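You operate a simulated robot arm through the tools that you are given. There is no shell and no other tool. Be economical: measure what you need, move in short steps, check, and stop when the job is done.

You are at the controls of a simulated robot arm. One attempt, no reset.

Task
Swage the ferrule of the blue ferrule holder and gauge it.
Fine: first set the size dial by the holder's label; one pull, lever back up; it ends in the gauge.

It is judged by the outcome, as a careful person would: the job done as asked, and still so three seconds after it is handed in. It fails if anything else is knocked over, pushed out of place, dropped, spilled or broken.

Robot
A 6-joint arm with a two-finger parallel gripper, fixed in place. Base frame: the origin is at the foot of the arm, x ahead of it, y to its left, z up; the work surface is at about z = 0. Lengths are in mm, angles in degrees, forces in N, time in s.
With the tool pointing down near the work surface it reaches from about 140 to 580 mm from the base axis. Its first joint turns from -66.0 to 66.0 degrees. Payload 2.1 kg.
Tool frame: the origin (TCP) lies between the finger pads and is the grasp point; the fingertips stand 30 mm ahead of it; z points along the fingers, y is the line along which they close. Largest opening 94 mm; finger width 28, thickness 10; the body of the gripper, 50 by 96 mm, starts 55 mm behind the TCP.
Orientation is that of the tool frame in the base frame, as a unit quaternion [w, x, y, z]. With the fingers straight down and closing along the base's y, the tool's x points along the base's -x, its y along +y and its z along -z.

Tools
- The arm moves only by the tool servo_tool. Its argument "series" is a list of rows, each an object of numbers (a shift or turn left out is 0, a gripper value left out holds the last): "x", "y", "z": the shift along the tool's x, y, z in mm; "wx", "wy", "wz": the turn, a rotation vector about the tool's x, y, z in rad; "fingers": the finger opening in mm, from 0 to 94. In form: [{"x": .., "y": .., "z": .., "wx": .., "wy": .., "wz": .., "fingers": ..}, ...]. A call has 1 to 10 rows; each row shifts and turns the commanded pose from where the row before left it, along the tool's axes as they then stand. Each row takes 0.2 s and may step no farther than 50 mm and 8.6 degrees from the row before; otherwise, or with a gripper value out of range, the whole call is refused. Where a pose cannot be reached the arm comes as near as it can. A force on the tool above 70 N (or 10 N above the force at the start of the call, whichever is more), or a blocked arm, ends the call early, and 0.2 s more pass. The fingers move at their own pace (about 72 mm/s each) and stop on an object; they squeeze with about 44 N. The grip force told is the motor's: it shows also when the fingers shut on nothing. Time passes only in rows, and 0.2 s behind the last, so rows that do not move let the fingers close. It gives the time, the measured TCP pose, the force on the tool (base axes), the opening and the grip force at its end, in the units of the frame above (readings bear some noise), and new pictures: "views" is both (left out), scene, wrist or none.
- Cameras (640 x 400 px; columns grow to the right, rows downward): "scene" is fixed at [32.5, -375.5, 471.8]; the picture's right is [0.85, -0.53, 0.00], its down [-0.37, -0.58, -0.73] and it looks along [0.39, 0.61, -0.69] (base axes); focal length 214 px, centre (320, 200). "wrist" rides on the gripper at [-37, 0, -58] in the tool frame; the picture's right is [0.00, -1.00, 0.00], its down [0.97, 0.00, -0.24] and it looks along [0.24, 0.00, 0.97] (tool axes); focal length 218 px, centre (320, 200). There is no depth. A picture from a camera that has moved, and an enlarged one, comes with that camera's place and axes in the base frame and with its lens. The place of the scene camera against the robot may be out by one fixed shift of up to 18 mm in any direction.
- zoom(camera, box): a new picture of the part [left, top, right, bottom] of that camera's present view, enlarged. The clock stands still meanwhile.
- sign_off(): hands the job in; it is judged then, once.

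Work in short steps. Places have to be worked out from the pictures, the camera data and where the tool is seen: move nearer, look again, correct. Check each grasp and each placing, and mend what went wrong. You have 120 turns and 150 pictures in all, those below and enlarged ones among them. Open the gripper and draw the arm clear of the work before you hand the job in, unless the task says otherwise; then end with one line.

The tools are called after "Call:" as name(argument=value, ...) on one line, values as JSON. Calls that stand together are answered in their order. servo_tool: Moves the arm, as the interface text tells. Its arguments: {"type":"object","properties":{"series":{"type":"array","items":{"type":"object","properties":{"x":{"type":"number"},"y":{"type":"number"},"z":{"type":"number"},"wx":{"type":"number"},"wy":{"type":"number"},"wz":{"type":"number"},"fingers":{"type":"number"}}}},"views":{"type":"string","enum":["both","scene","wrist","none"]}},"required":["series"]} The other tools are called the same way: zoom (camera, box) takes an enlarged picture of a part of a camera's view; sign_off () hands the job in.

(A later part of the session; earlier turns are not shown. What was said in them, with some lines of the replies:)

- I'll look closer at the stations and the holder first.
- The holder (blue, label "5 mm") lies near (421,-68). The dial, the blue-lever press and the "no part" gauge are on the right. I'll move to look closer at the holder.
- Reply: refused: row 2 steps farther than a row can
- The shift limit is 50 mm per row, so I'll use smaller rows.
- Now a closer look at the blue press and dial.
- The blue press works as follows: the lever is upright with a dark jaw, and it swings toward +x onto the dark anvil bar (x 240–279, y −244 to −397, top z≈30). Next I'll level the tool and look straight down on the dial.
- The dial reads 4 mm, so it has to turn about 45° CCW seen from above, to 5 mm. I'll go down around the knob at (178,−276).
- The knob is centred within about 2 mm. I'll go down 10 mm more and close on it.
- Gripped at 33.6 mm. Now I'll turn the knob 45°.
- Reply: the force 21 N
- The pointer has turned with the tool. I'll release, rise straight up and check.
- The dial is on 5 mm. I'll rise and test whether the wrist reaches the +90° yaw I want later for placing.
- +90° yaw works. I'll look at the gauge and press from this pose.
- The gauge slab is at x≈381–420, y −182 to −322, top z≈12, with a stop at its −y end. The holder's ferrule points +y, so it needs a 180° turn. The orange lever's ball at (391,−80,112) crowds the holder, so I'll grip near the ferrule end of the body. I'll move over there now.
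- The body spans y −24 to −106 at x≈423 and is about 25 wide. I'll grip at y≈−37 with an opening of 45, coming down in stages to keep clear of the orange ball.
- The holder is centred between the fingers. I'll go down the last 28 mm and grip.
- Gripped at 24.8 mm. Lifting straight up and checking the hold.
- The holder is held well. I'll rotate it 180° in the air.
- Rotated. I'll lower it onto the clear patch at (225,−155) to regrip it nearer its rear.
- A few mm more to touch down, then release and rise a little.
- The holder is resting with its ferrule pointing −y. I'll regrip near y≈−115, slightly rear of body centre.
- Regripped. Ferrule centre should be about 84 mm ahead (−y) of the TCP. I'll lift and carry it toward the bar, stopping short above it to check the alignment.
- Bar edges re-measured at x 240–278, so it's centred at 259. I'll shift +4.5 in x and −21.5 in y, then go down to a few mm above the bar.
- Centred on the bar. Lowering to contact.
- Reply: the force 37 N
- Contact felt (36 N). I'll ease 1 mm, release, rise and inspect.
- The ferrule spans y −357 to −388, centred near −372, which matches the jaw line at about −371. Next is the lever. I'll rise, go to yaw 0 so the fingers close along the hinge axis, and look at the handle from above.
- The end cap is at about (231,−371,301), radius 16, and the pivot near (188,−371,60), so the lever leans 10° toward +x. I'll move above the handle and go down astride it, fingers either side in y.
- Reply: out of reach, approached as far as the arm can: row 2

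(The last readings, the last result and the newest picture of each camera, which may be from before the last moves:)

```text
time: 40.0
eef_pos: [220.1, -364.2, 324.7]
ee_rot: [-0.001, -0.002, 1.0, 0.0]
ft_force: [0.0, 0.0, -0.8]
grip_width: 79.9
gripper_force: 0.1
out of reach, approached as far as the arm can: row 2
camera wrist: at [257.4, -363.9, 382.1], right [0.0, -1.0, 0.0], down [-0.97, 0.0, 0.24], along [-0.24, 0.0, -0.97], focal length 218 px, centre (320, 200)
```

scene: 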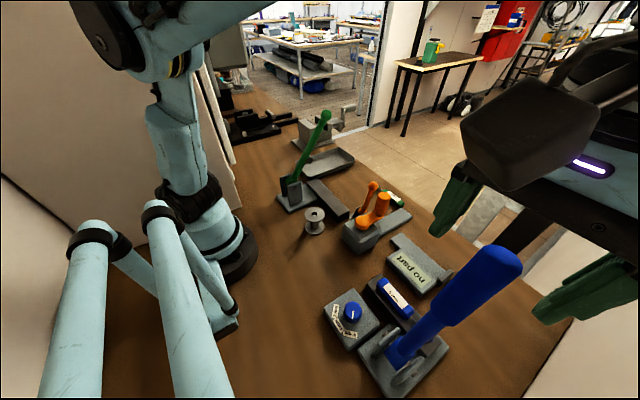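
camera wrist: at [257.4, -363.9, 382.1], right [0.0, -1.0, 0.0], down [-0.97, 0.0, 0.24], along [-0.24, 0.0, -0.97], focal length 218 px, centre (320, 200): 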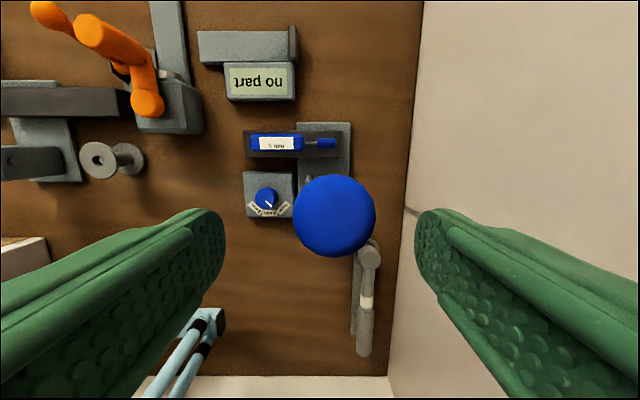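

The cap centre is confirmed at about (231,−369,301). I'll centre on it and go down to z≈265.

Call:
servo_tool(series=[{"x": -4.4, "y": -5.3}, {"z": 30}, {"z": 29}, {}], views="both")

```text
time: 41.0
eef_pos: [226.2, -372.0, 264.6]
ee_rot: [0.0, -0.002, 1.0, 0.0]
ft_force: [0.2, 0.9, 0.7]
grip_width: 79.6
gripper_force: 0.0
camera wrist: at [262.4, -371.3, 323.0], right [0.0, -1.0, 0.0], down [-0.97, 0.0, 0.24], along [-0.24, 0.0, -0.97], focal length 218 px, centre (320, 200)
```

scene: 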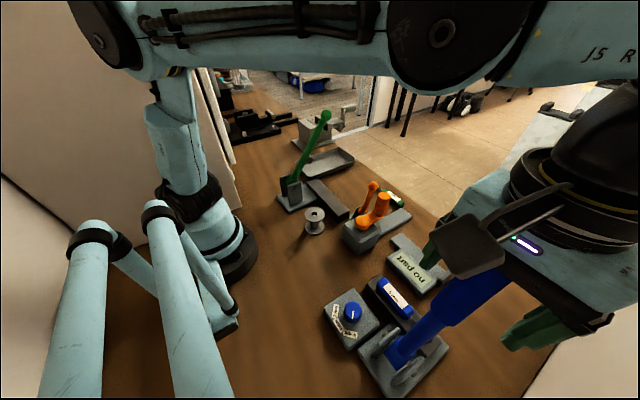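
wrist: 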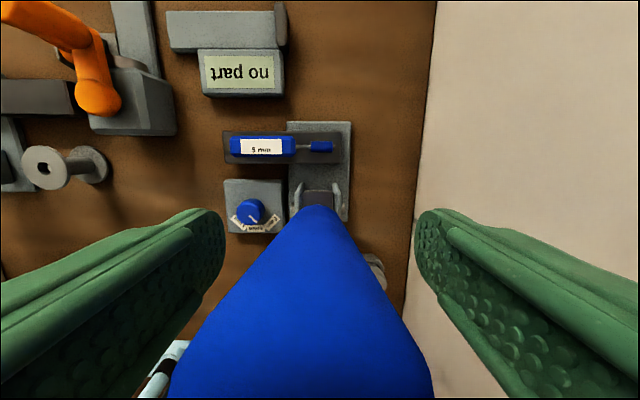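

The jaw and ferrule line up in this view. Closing on the handle.

Call:
servo_tool(series=[{"fingers": 0}, {}, {}, {}], views="none")

```text
time: 42.0
eef_pos: [227.6, -370.2, 265.4]
ee_rot: [0.0, -0.005, 1.0, 0.003]
ft_force: [5.6, 37.7, -4.4]
grip_width: 32.0
gripper_force: 45.1
```

There's a slight y preload, so I'll relieve it by 1.5 mm, then pull along the arc in small steps (to about 30° first).

Call:
servo_tool(series=[{"y": 1.5}, {"x": -16, "z": 4}, {"x": -16.3, "z": 4.9}, {"x": -16.5, "z": 7}, {"x": -16.5, "z": 8.4}, {}], views="both")

```text
time: 43.4
eef_pos: [289.7, -370.8, 241.8]
ee_rot: [-0.001, -0.001, 1.0, 0.001]
ft_force: [-2.3, 14.6, 13.0]
grip_width: 35.5
gripper_force: 45.1
camera wrist: at [326.7, -369.3, 298.3], right [0.0, -1.0, 0.0], down [-0.97, 0.0, 0.24], along [-0.24, 0.0, -0.97], focal length 218 px, centre (320, 200)
```

scene: 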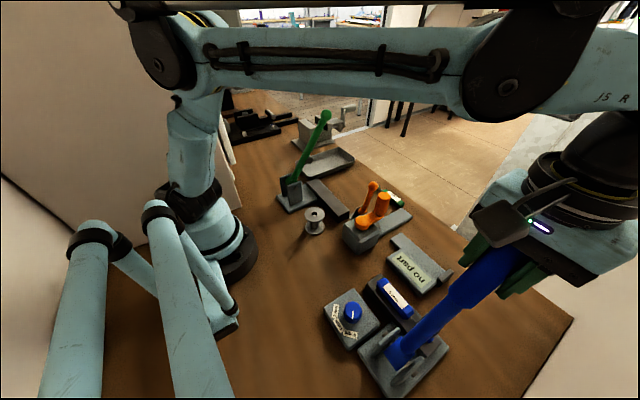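
wrist: 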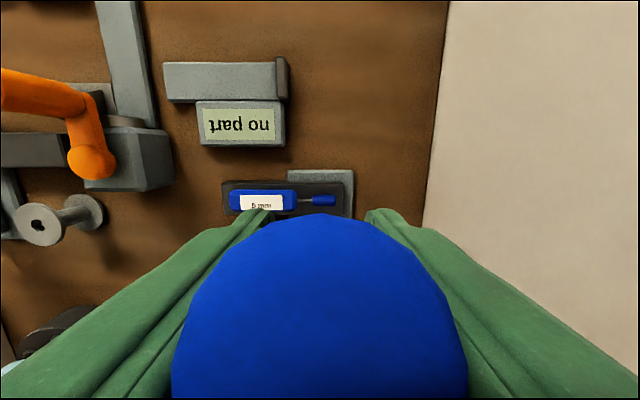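

Moving well: the lever follows with light forces. Continuing along the arc to about 60°.

Call:
servo_tool(series=[{"x": -15.2, "z": 9.8}, {"x": -14.5, "z": 11}, {"x": -13.3, "z": 12.4}, {"x": -12.5, "z": 13.4}, {"x": -11, "z": 14.4}, {"x": -9.8, "z": 15.3}, {}], views="scene")

```text
time: 45.0
eef_pos: [366.2, -369.7, 163.6]
ee_rot: [0.0, -0.001, 1.0, 0.001]
ft_force: [-4.4, 4.4, 4.6]
grip_width: 36.2
gripper_force: 44.5
```

scene: 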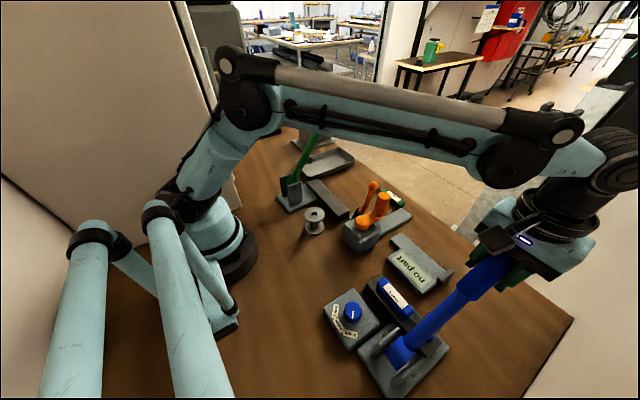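

Now toward 70–75°, watching the force.

Call:
servo_tool(series=[{"x": -8.4, "z": 16}, {"x": -7, "z": 17}, {"x": -3, "z": 8.7}, {"x": -2.5, "z": 8.8}, {}], views="both")

```text
time: 46.2
eef_pos: [389.6, -370.5, 114.0]
ee_rot: [0.001, -0.003, 1.0, -0.001]
ft_force: [13.0, 0.7, 8.0]
grip_width: 35.9
gripper_force: 44.7
camera wrist: at [426.1, -369.0, 171.5], right [0.01, -1.0, 0.0], down [-0.97, 0.0, 0.24], along [-0.24, 0.0, -0.97], focal length 218 px, centre (320, 200)
```

scene: 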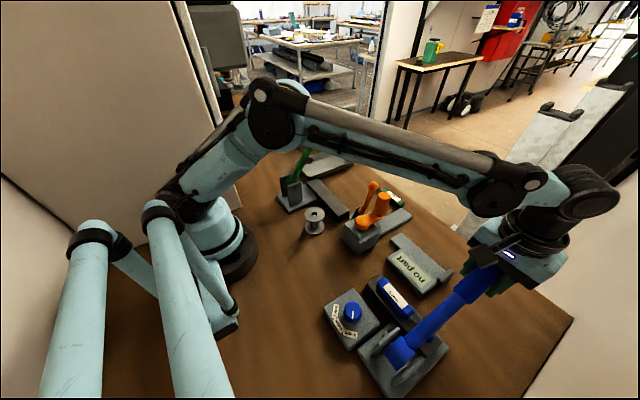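
wrist: 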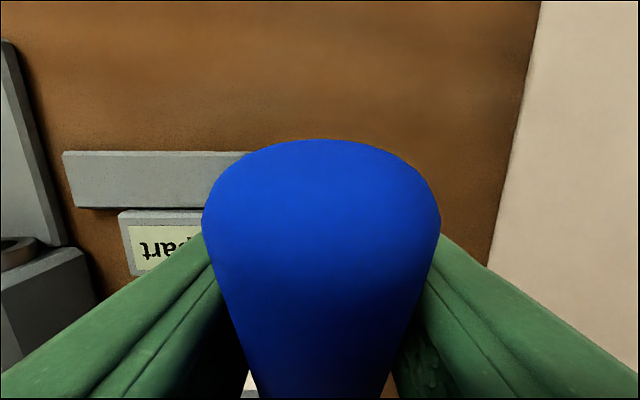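

Still no stop felt. Continuing in about 2° steps.

Call:
servo_tool(series=[{"x": -1, "z": 7}, {"x": -1.2, "z": 7.1}, {"x": -1, "z": 7.2}, {}], views="none")

```text
time: 47.2
eef_pos: [390.3, -368.8, 92.9]
ee_rot: [0.001, -0.002, 1.0, -0.001]
ft_force: [25.0, -2.0, 9.9]
grip_width: 36.2
gripper_force: 45.4
```

Call:
servo_tool(series=[{"x": 1, "z": 6}, {"x": 0.5, "z": 6}, {"z": 5}, {}], views="scene")

Call:
zoom(camera="scene", box=[330, 250, 530, 400])

```text
time: 48.2
eef_pos: [389.0, -369.9, 75.2]
ee_rot: [0.001, -0.002, 1.0, -0.001]
ft_force: [25.5, -7.2, 7.6]
grip_width: 36.1
gripper_force: 44.9
```

scene: 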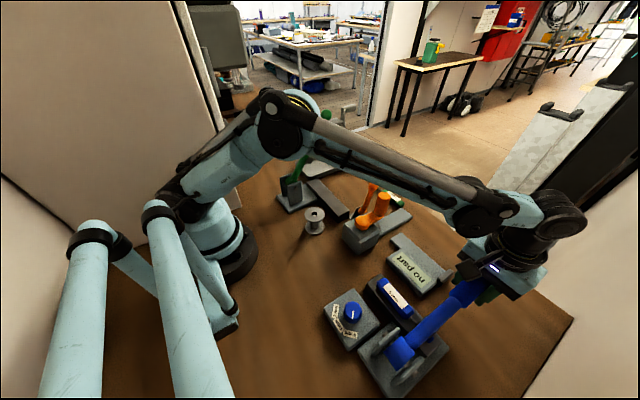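

```text
2.67 times, centred on (430, 325) of scene
camera zoom: at [32.5, -375.5, 471.8], right [0.85, -0.53, 0.0], down [-0.37, -0.58, -0.73], along [0.39, 0.61, -0.69], focal length 572 px, centre (27, -133)
```

zoom: 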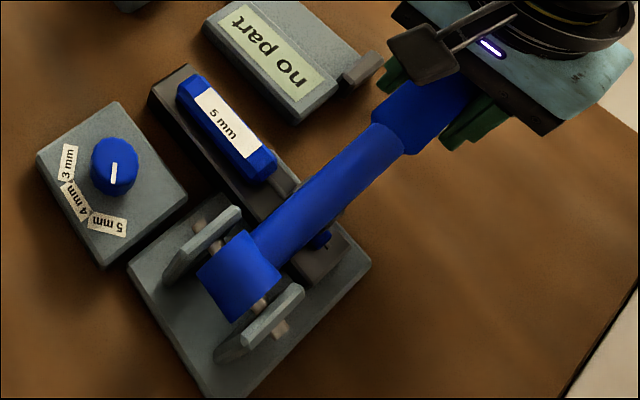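

The lever is nearly horizontal over the ferrule. Continuing down until it resists.

Call:
servo_tool(series=[{"x": 2, "z": 3}, {"z": 3}, {"z": 3}, {}], views="none")

```text
time: 49.2
eef_pos: [386.2, -370.2, 65.4]
ee_rot: [0.001, -0.002, 1.0, -0.002]
ft_force: [27.2, -12.1, 6.3]
grip_width: 36.0
gripper_force: 44.8
```

Call:
servo_tool(series=[{"x": -3, "z": 3}, {"x": -1, "z": 3}, {"z": 3}, {}], views="none")

```text
time: 50.2
eef_pos: [388.2, -371.1, 58.0]
ee_rot: [-0.005, -0.001, 1.0, 0.001]
ft_force: [-34.9, 9.2, 0.7]
grip_width: 36.3
gripper_force: 45.0
```

Call:
zoom(camera="scene", box=[350, 250, 530, 390])

Call:
zoom(camera="wrist", box=[0, 0, 640, 400])

```text
2.86 times, centred on (440, 320) of scene
camera zoom: at [32.5, -375.5, 471.8], right [0.85, -0.53, 0.0], down [-0.37, -0.58, -0.73], along [0.39, 0.61, -0.69], focal length 613 px, centre (-23, -143)
```

zoom: 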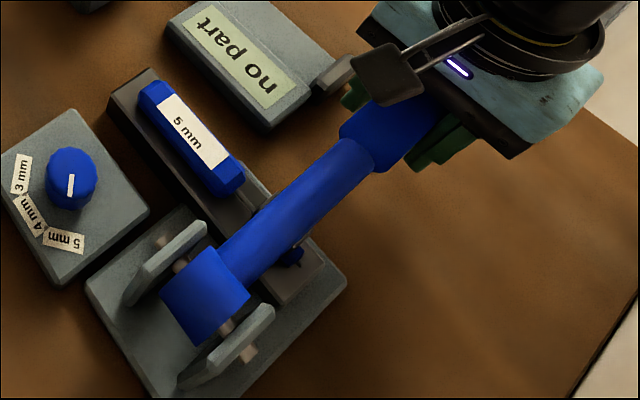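

```text
1.00 times, centred on (320, 200) of wrist
camera zoom: at [425.7, -369.4, 115.1], right [0.0, -1.0, 0.0], down [-0.97, 0.0, 0.25], along [-0.25, 0.0, -0.97], focal length 218 px, centre (320, 200)
```

zoom: 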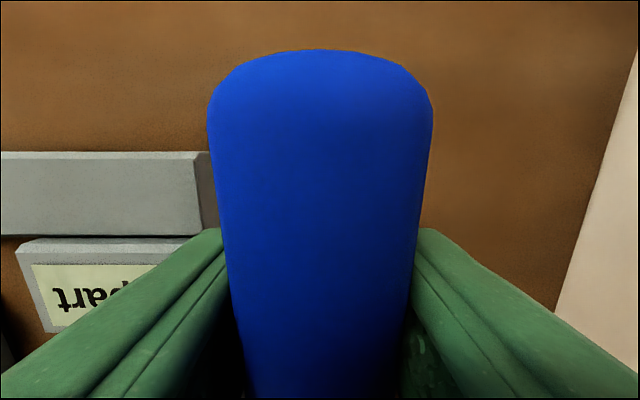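

No vertical resistance yet. I'll continue a little further and compare the picture.

Call:
servo_tool(series=[{"x": 1.5, "z": 3}, {"z": 3}, {}], views="none")

Call:
zoom(camera="scene", box=[350, 250, 530, 390])

```text
time: 51.0
eef_pos: [389.8, -369.8, 51.1]
ee_rot: [-0.002, -0.003, 1.0, -0.001]
ft_force: [-17.0, -0.7, 6.0]
grip_width: 36.1
gripper_force: 44.9
```

```text
2.86 times, centred on (440, 320) of scene
camera zoom: at [32.5, -375.5, 471.8], right [0.85, -0.53, 0.0], down [-0.37, -0.58, -0.73], along [0.39, 0.61, -0.69], focal length 613 px, centre (-23, -143)
```

zoom: 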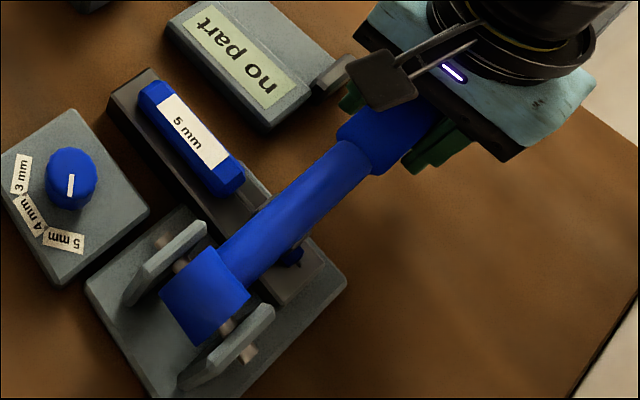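

Call:
servo_tool(series=[{"z": 3}, {"z": 3}, {}], views="none")

Call:
zoom(camera="scene", box=[350, 250, 530, 390])

```text
time: 51.8
eef_pos: [390.4, -370.7, 46.0]
ee_rot: [0.0, -0.002, 1.0, 0.0]
ft_force: [-8.7, -3.4, 30.7]
grip_width: 35.9
gripper_force: 45.3
```

```text
2.86 times, centred on (440, 320) of scene
camera zoom: at [32.4, -375.4, 471.9], right [0.85, -0.53, 0.0], down [-0.37, -0.58, -0.72], along [0.39, 0.61, -0.69], focal length 613 px, centre (-23, -143)
```

zoom: 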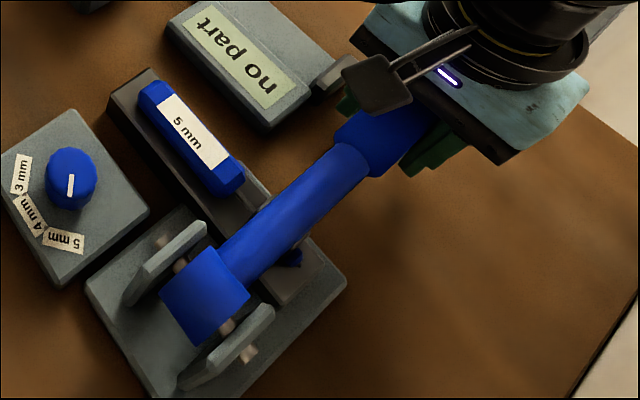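

Resistance is building now (30 N). I'll press on to the stop.

Call:
servo_tool(series=[{"z": 2}, {"z": 2}, {}], views="none")

Call:
zoom(camera="scene", box=[350, 250, 530, 390])

```text
time: 52.6
eef_pos: [390.4, -369.7, 41.8]
ee_rot: [0.002, -0.003, 1.0, -0.002]
ft_force: [5.9, -9.6, 36.7]
grip_width: 36.5
gripper_force: 45.0
```

```text
2.86 times, centred on (440, 320) of scene
camera zoom: at [32.4, -375.4, 471.9], right [0.85, -0.53, 0.0], down [-0.37, -0.58, -0.72], along [0.39, 0.61, -0.69], focal length 613 px, centre (-23, -143)
```

zoom: 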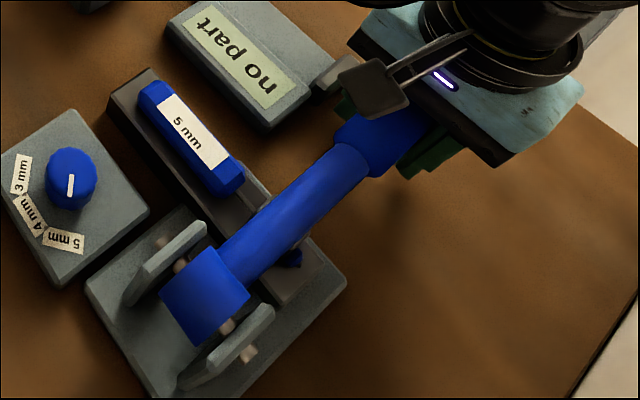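

The lever has stopped and the fingers now slide on the handle. I'll zoom in tight on the jaw and ferrule.

Call:
zoom(camera="scene", box=[400, 300, 470, 350])

Call:
zoom(camera="wrist", box=[0, 0, 640, 400])

```text
8.00 times, centred on (435, 325) of scene
camera zoom: at [32.4, -375.4, 471.9], right [0.85, -0.53, 0.0], down [-0.37, -0.58, -0.72], along [0.39, 0.61, -0.69], focal length 1716 px, centre (-600, -800)
```

zoom: 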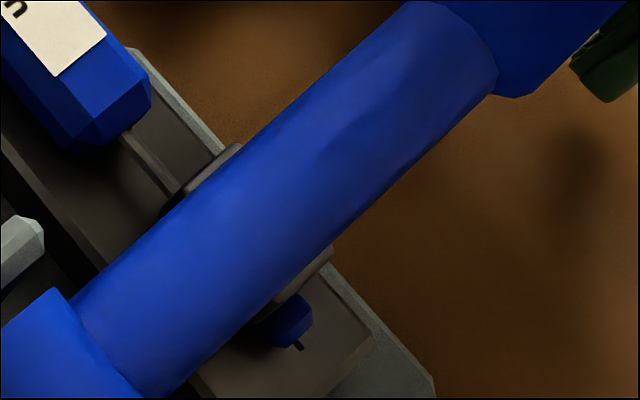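

```text
1.00 times, centred on (320, 200) of wrist
camera zoom: at [427.2, -369.0, 100.1], right [0.0, -1.0, 0.0], down [-0.97, 0.0, 0.24], along [-0.24, 0.0, -0.97], focal length 218 px, centre (320, 200)
```

zoom: 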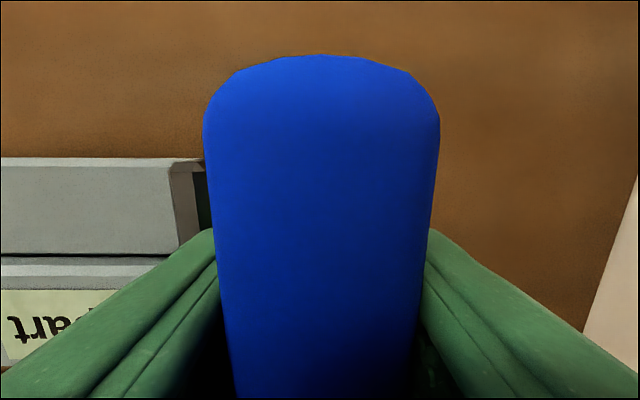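

The jaw has closed onto the ferrule and the lever sits on its stop. Now I'll raise the lever back along the same arc, still gripped.

Call:
servo_tool(series=[{"x": 0, "z": -17.5}, {"x": 0.5, "z": -17.5}, {"x": 2.6, "z": -17.5}, {"x": 4, "z": -17.2}, {"x": 5.5, "z": -16.8}, {"x": 7, "z": -16.2}, {}], views="both")

```text
time: 54.2
eef_pos: [370.1, -370.7, 143.4]
ee_rot: [0.0, -0.002, 1.0, 0.001]
ft_force: [-6.5, 2.8, -14.5]
grip_width: 36.1
gripper_force: 44.9
camera wrist: at [407.2, -369.1, 200.9], right [0.0, -1.0, 0.0], down [-0.97, -0.01, 0.24], along [-0.24, 0.0, -0.97], focal length 218 px, centre (320, 200)
```

scene: 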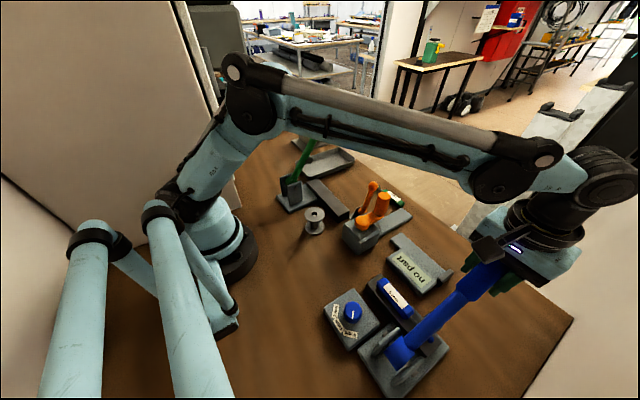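
wrist: 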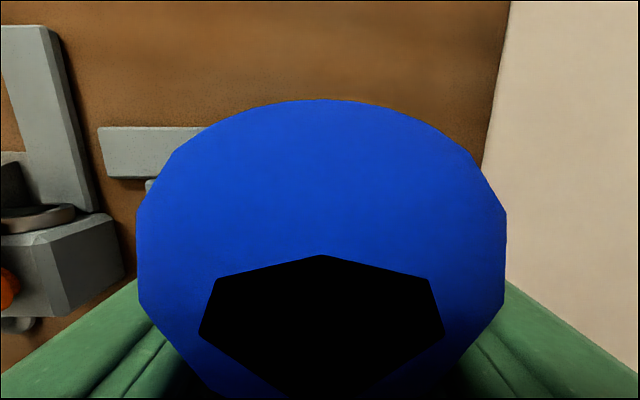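

The handle tip is close to the wrist camera and palm. I'll slide the grip 10 mm outward along the handle for clearance.

Call:
servo_tool(series=[{"x": -4.4, "z": -2.5}, {"x": -4.4, "z": -2.5}, {}], views="wrist")

```text
time: 55.0
eef_pos: [376.5, -369.0, 148.6]
ee_rot: [-0.004, 0.0, 1.0, 0.003]
ft_force: [-33.0, 12.5, -16.6]
grip_width: 36.3
gripper_force: 45.1
camera wrist: at [414.2, -369.4, 206.1], right [0.0, -1.0, -0.01], down [-0.97, 0.0, 0.25], along [-0.25, 0.0, -0.97], focal length 218 px, centre (320, 200)
```

wrist: 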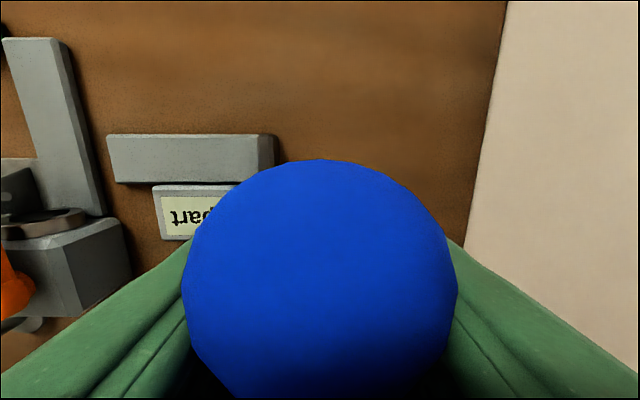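

Clearer now. Continuing the lift to about 30°.

Call:
servo_tool(series=[{"x": 8.2, "z": -16.4}, {"x": 10.8, "z": -15.4}, {"x": 11.5, "z": -14.3}, {"x": 12.7, "z": -13.5}, {"x": 13.9, "z": -12.2}, {"x": 14.8, "z": -11}, {}], views="both")

```text
time: 56.6
eef_pos: [305.8, -369.3, 231.7]
ee_rot: [0.0, -0.002, 1.0, 0.0]
ft_force: [6.4, -2.5, -6.2]
grip_width: 35.8
gripper_force: 44.8
camera wrist: at [343.4, -369.1, 289.6], right [0.0, -1.0, 0.0], down [-0.97, 0.0, 0.24], along [-0.24, 0.0, -0.97], focal length 218 px, centre (320, 200)
```

scene: 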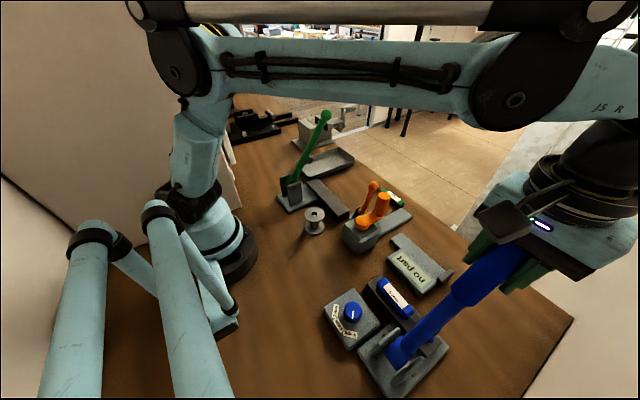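
wrist: 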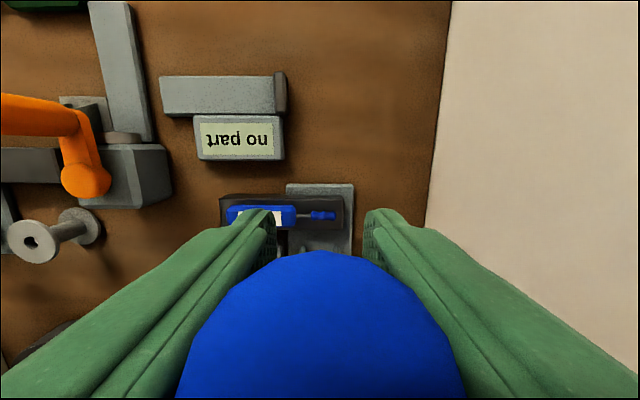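

The ferrule now looks crimped, with a waist in the middle. I'll finish lifting toward the start angle.

Call:
zoom(camera="wrist", box=[270, 180, 370, 250])

Call:
servo_tool(series=[{"x": 15.7, "z": -9.7}, {"x": 16.5, "z": -8.2}, {"x": 14, "z": -5.5}, {"x": 14, "z": -4}, {}], views="scene")

```text
5.71 times, centred on (320, 215) of wrist
camera zoom: at [343.4, -369.1, 289.6], right [0.0, -1.0, 0.0], down [-0.97, 0.0, 0.24], along [-0.24, 0.0, -0.97], focal length 1247 px, centre (320, 114)
```

zoom: 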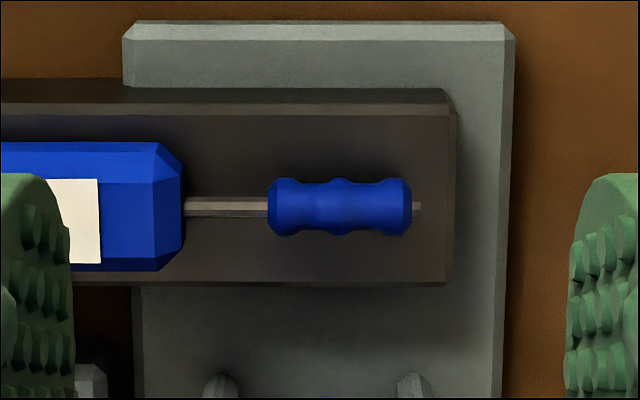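

```text
time: 57.8
eef_pos: [246.7, -370.8, 258.5]
ee_rot: [0.001, -0.001, 1.0, 0.0]
ft_force: [10.1, -0.5, 4.7]
grip_width: 35.7
gripper_force: 44.7
```

scene: 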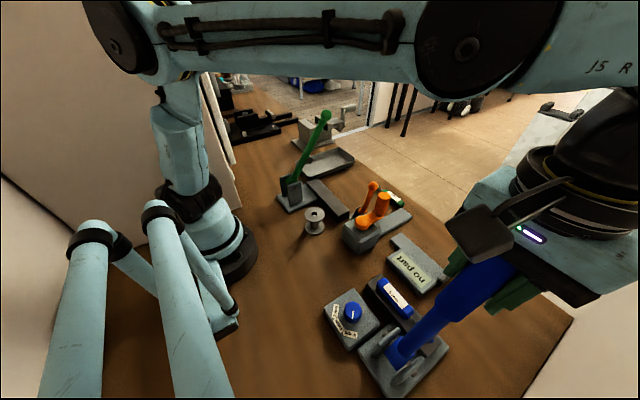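

Crimped nicely, with two bands. I'll push back a bit more until the upper rest is felt.

Call:
servo_tool(series=[{"x": 4, "z": -1}, {"x": 4, "z": -0.8}, {"x": 3, "z": -0.5}, {}], views="none")

```text
time: 58.8
eef_pos: [233.8, -369.4, 261.3]
ee_rot: [0.0, -0.002, 1.0, 0.0]
ft_force: [6.4, 5.6, -12.9]
grip_width: 35.8
gripper_force: 44.6
```

I'll release and rise straight up to see where the lever rests.

Call:
servo_tool(series=[{"fingers": 80}, {}, {}, {"z": -40}, {"z": -30}, {}], views="both")

```text
time: 60.2
eef_pos: [235.1, -370.5, 330.7]
ee_rot: [0.0, -0.002, 1.0, 0.001]
ft_force: [0.4, 0.3, 0.4]
grip_width: 79.9
gripper_force: 0.1
camera wrist: at [272.6, -369.0, 389.4], right [0.0, -1.0, 0.0], down [-0.97, 0.0, 0.24], along [-0.24, 0.0, -0.97], focal length 218 px, centre (320, 200)
```

scene: 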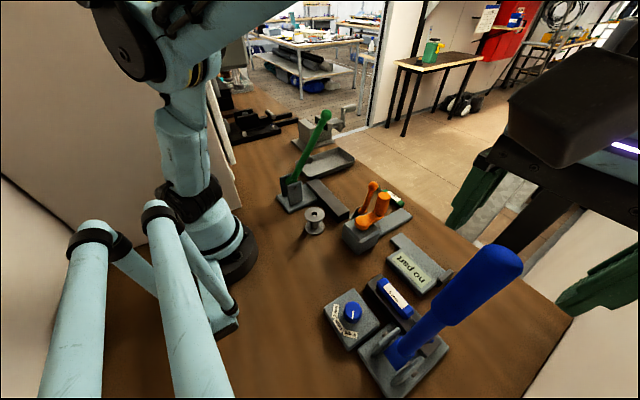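
wrist: 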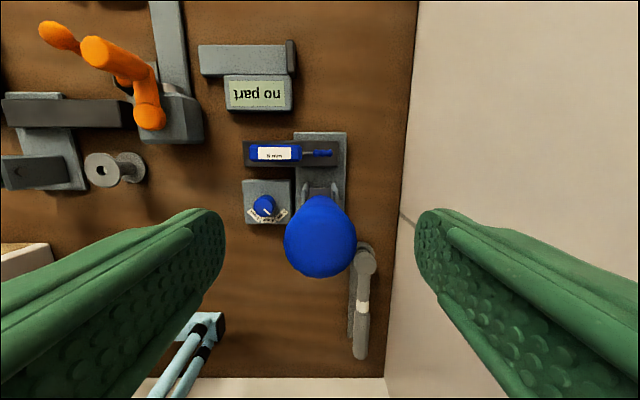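

The lever is back in its original upright place, matching the first scene image. Now I'll rise, move away, rotate back to yaw −90° and fetch the holder.

Call:
servo_tool(series=[{"z": -40}, {"y": 45}, {"y": 45, "x": -10}, {"y": 45, "x": -15, "fingers": 46}, {"wz": 0.1428}, {"wz": 0.1428}, {"wz": 0.1428}, {"wz": 0.1428}, {"wz": 0.1428}, {"wz": 0.1428}], views="none")

Call:
servo_tool(series=[{"wz": 0.1428}, {"wz": 0.1428}, {"wz": 0.1428}, {"wz": 0.1428}, {"wz": 0.1428}, {"z": 45}, {"z": 45}, {"z": 45}, {}], views="wrist")

```text
time: 62.4
eef_pos: [260.8, -233.5, 372.1]
ee_rot: [0.0, 0.415, 0.91, 0.0]
ft_force: [-0.4, -0.2, 0.1]
grip_width: 46.1
gripper_force: 0.0
```

```text
time: 64.4
eef_pos: [260.6, -235.8, 237.0]
ee_rot: [0.001, 0.706, 0.709, 0.0]
ft_force: [-0.1, 0.4, 0.0]
grip_width: 45.8
gripper_force: 0.2
camera wrist: at [260.6, -271.5, 295.3], right [-1.0, 0.0, 0.0], down [0.0, 0.97, 0.24], along [0.0, 0.24, -0.97], focal length 218 px, centre (320, 200)
```

wrist: 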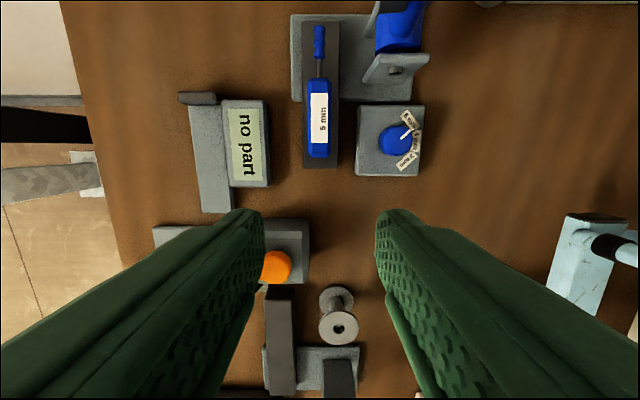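

The holder is where I left it. I'll move over it and go down to grip.

Call:
servo_tool(series=[{"x": -25.5, "z": 20}, {"x": -25.5, "z": 30}, {"z": 45}, {"z": 45}, {"z": 22}, {}, {"fingers": 0}, {}, {}, {}], views="both")

```text
time: 66.6
eef_pos: [259.5, -286.0, 75.1]
ee_rot: [0.001, 0.706, 0.708, 0.0]
ft_force: [0.6, -0.4, 0.5]
grip_width: 24.8
gripper_force: 44.2
camera wrist: at [259.5, -322.1, 132.7], right [-1.0, 0.0, 0.0], down [0.0, 0.97, 0.24], along [0.0, 0.24, -0.97], focal length 218 px, centre (320, 200)
```

scene: 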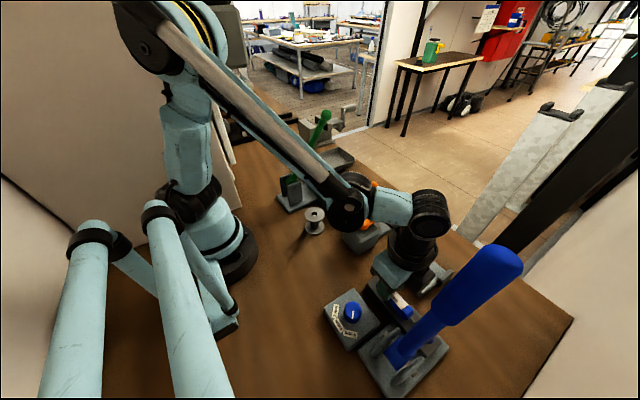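
wrist: 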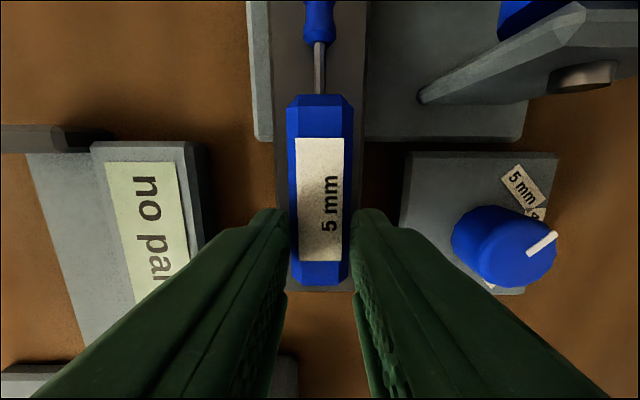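

Gripped. I'll lift, back off and carry it over to the gauge to measure it from above.

Call:
servo_tool(series=[{"z": -35}, {"z": -45}, {"x": 40}, {"x": 45}, {"y": 45}, {"y": 45}, {"y": 45}, {"y": 5.5}, {}], views="both")

Call:
zoom(camera="wrist", box=[220, 0, 440, 250])

```text
time: 68.6
eef_pos: [400.7, -200.0, 154.7]
ee_rot: [0.0, 0.706, 0.708, 0.0]
ft_force: [0.1, -0.4, -0.7]
grip_width: 24.9
gripper_force: 43.8
camera wrist: at [400.6, -237.0, 211.9], right [-1.0, 0.0, 0.0], down [0.0, 0.97, 0.24], along [0.0, 0.24, -0.97], focal length 218 px, centre (320, 200)
```

scene: 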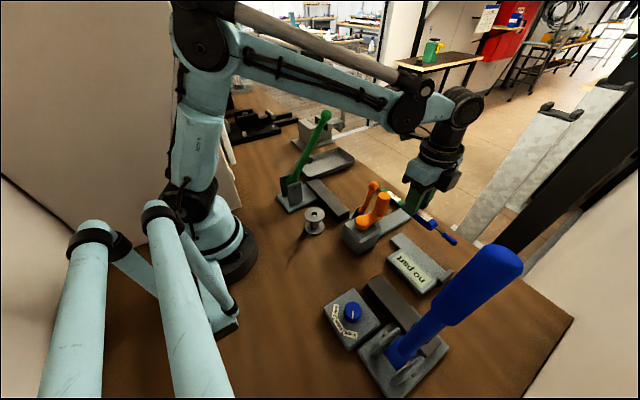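
wrist: 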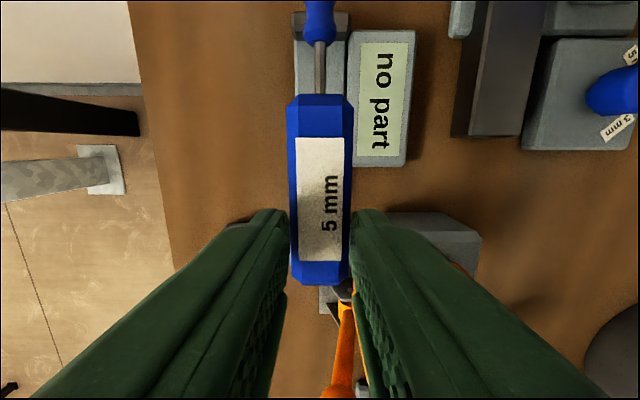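

```text
1.60 times, centred on (330, 125) of wrist
camera zoom: at [400.6, -237.0, 211.9], right [-1.0, 0.0, 0.0], down [0.0, 0.97, 0.24], along [0.0, 0.24, -0.97], focal length 349 px, centre (304, 320)
```

zoom: 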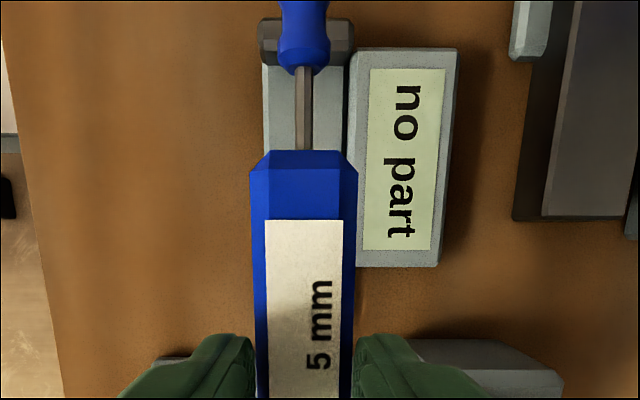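

The slab centre is at x≈400 and the stop face at y≈−320. I'll go down to just above the slab, with the tip about 8 mm short of the stop.

Call:
servo_tool(series=[{"x": -8}, {"z": 40}, {"z": 40}, {"z": 12}, {}], views="both")

Call:
zoom(camera="scene", box=[370, 200, 490, 300])

```text
time: 69.8
eef_pos: [401.1, -208.9, 61.3]
ee_rot: [0.0, 0.706, 0.708, -0.001]
ft_force: [-0.2, -0.7, 0.0]
grip_width: 25.0
gripper_force: 43.7
camera wrist: at [400.8, -245.6, 120.1], right [-1.0, 0.0, 0.0], down [0.0, 0.97, 0.24], along [0.0, 0.24, -0.97], focal length 218 px, centre (320, 200)
```

scene: 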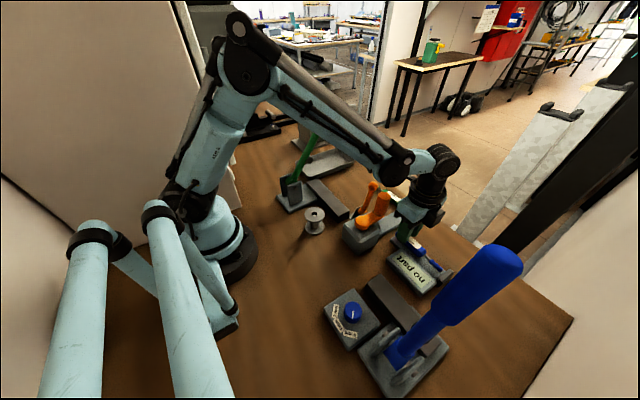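
wrist: 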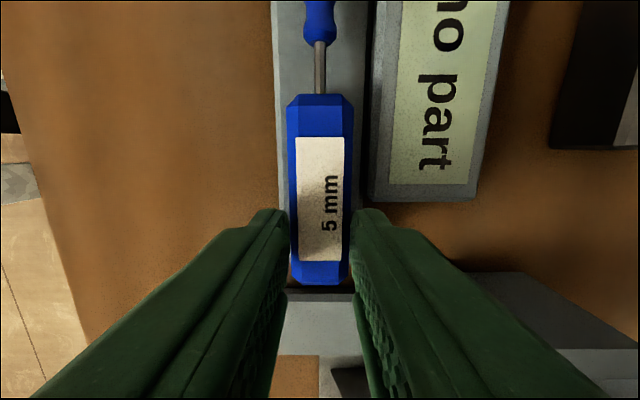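

```text
4.00 times, centred on (430, 250) of scene
camera zoom: at [32.5, -375.5, 471.7], right [0.85, -0.53, 0.0], down [-0.37, -0.58, -0.73], along [0.39, 0.61, -0.69], focal length 858 px, centre (-120, 0)
```

zoom: 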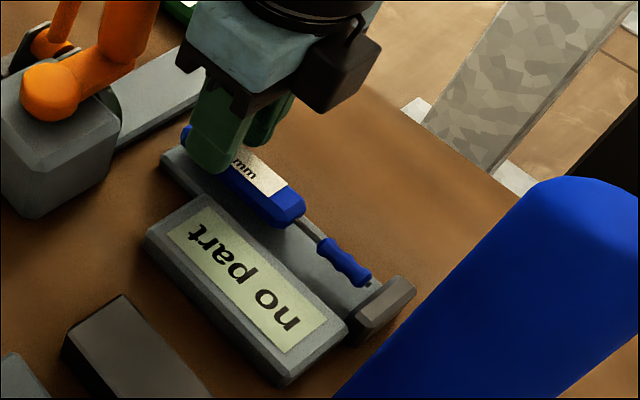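

The tip is about 8–10 mm short of the stop and just above the slab. Lowering to contact.

Call:
servo_tool(series=[{"x": -3, "z": 2}, {"z": 1.5}, {"z": 1.5}, {}], views="none")

```text
time: 70.8
eef_pos: [401.1, -211.2, 57.3]
ee_rot: [0.001, 0.706, 0.709, 0.001]
ft_force: [0.2, -0.2, -1.0]
grip_width: 25.0
gripper_force: 43.8
```

Call:
servo_tool(series=[{"z": 1.5}, {"z": 1}, {"z": 1}, {}], views="none")

Call:
zoom(camera="scene", box=[370, 200, 490, 300])

```text
time: 71.8
eef_pos: [398.9, -212.1, 54.2]
ee_rot: [0.0, 0.706, 0.708, 0.0]
ft_force: [1.6, 1.1, 35.8]
grip_width: 24.8
gripper_force: 44.2
```

```text
4.00 times, centred on (430, 250) of scene
camera zoom: at [32.4, -375.4, 471.8], right [0.85, -0.53, 0.0], down [-0.37, -0.58, -0.73], along [0.39, 0.61, -0.69], focal length 858 px, centre (-120, 0)
```

zoom: 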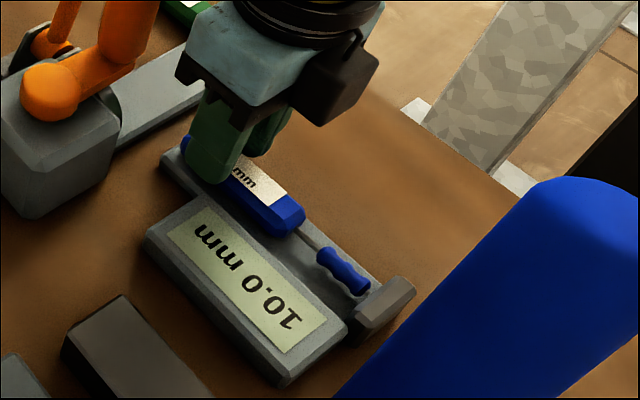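

The gauge now reads "10.0 mm", a clean swaged reading. I'll ease up and slide the tip gently up to the stop so it's fully seated.

Call:
servo_tool(series=[{"z": -1.5}, {"x": -2}, {"x": -2}, {"x": -2}, {}], views="none")

Call:
zoom(camera="scene", box=[370, 200, 490, 300])

```text
time: 73.0
eef_pos: [401.0, -215.9, 55.4]
ee_rot: [-0.001, 0.705, 0.709, 0.002]
ft_force: [-2.4, 12.2, -1.7]
grip_width: 25.1
gripper_force: 43.9
```

```text
4.00 times, centred on (430, 250) of scene
camera zoom: at [32.5, -375.5, 471.7], right [0.85, -0.53, 0.0], down [-0.37, -0.58, -0.73], along [0.39, 0.61, -0.69], focal length 858 px, centre (-120, 0)
```

zoom: 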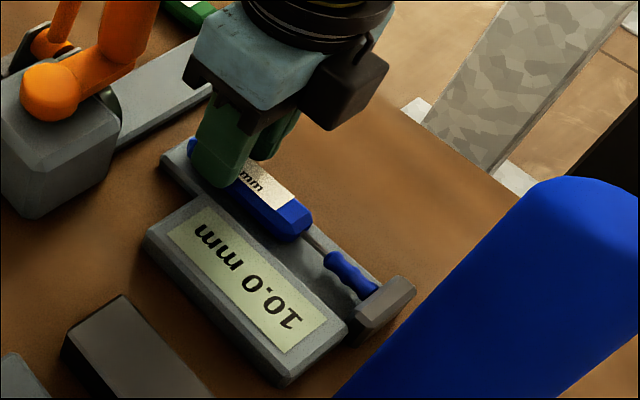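

It touches the stop (12 N) and still reads 10.0 mm. I'll relax 0.5 mm, release and rise straight up.

Call:
servo_tool(series=[{"x": 0.7, "z": 0.5}, {"fingers": 42}, {}, {}, {"z": -30}, {"z": -45}, {"z": -45}, {"z": -45}, {"x": 25, "y": -30}, {}], views="both")

Call:
zoom(camera="scene", box=[330, 190, 530, 390])

Call:
zoom(camera="wrist", box=[180, 0, 460, 200])

```text
time: 75.2
eef_pos: [368.3, -192.2, 220.0]
ee_rot: [0.0, 0.706, 0.709, 0.0]
ft_force: [-0.5, -0.1, 0.1]
grip_width: 41.8
gripper_force: 0.1
camera wrist: at [368.8, -228.1, 279.1], right [-1.0, 0.0, 0.0], down [0.0, 0.97, 0.24], along [0.0, 0.24, -0.97], focal length 218 px, centre (320, 200)
```

scene: 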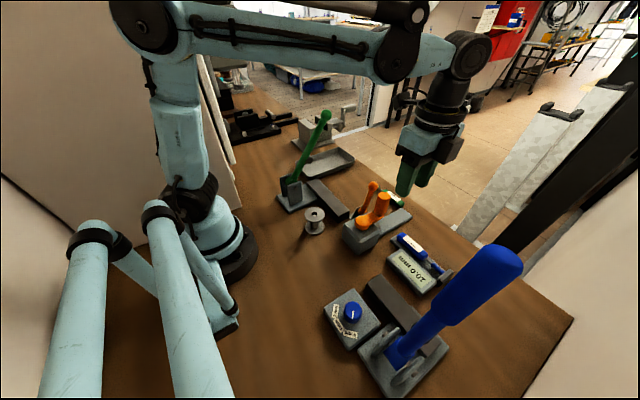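
wrist: 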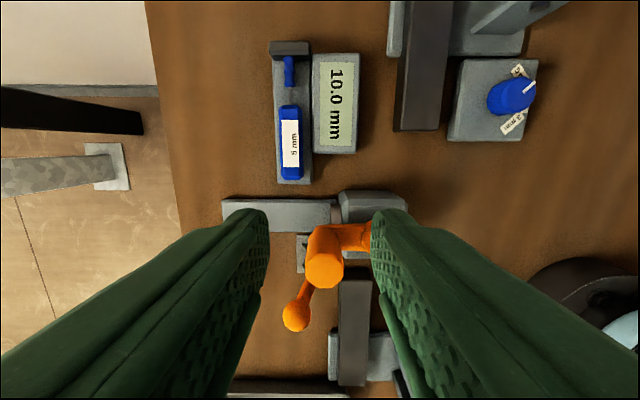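

```text
2.00 times, centred on (430, 290) of scene
camera zoom: at [32.5, -375.5, 471.8], right [0.85, -0.53, 0.0], down [-0.37, -0.58, -0.73], along [0.39, 0.61, -0.69], focal length 429 px, centre (100, 20)
```

zoom: 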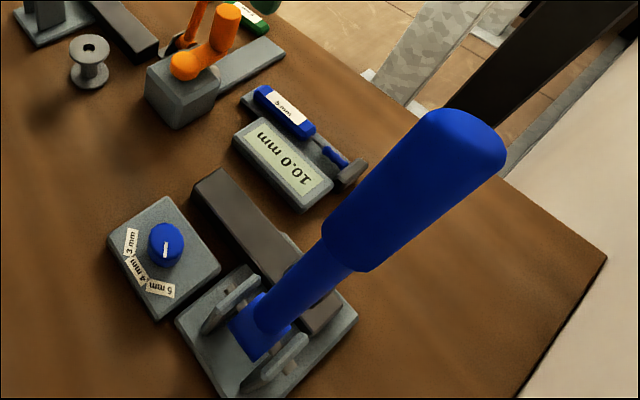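

```text
2.00 times, centred on (320, 100) of wrist
camera zoom: at [368.8, -228.1, 279.1], right [-1.0, 0.0, 0.0], down [0.0, 0.97, 0.24], along [0.0, 0.24, -0.97], focal length 436 px, centre (320, 400)
```

zoom: 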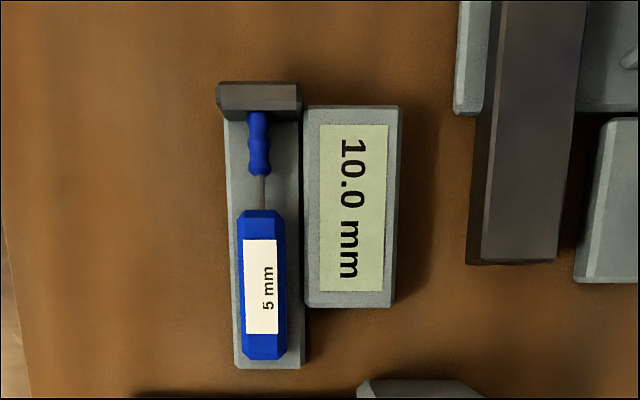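

The holder is seated in the gauge, which reads 10.0 mm. The lever is up, the dial is on 5 mm, nothing else has been disturbed, and the arm is clear. Handing in.

Call:
sign_off()

```text
The job is handed in.
```

The blue holder's ferrule was swaged with one pull at the 5 mm dial setting. The lever is back up, and the holder rests in the gauge, which reads 10.0 mm.
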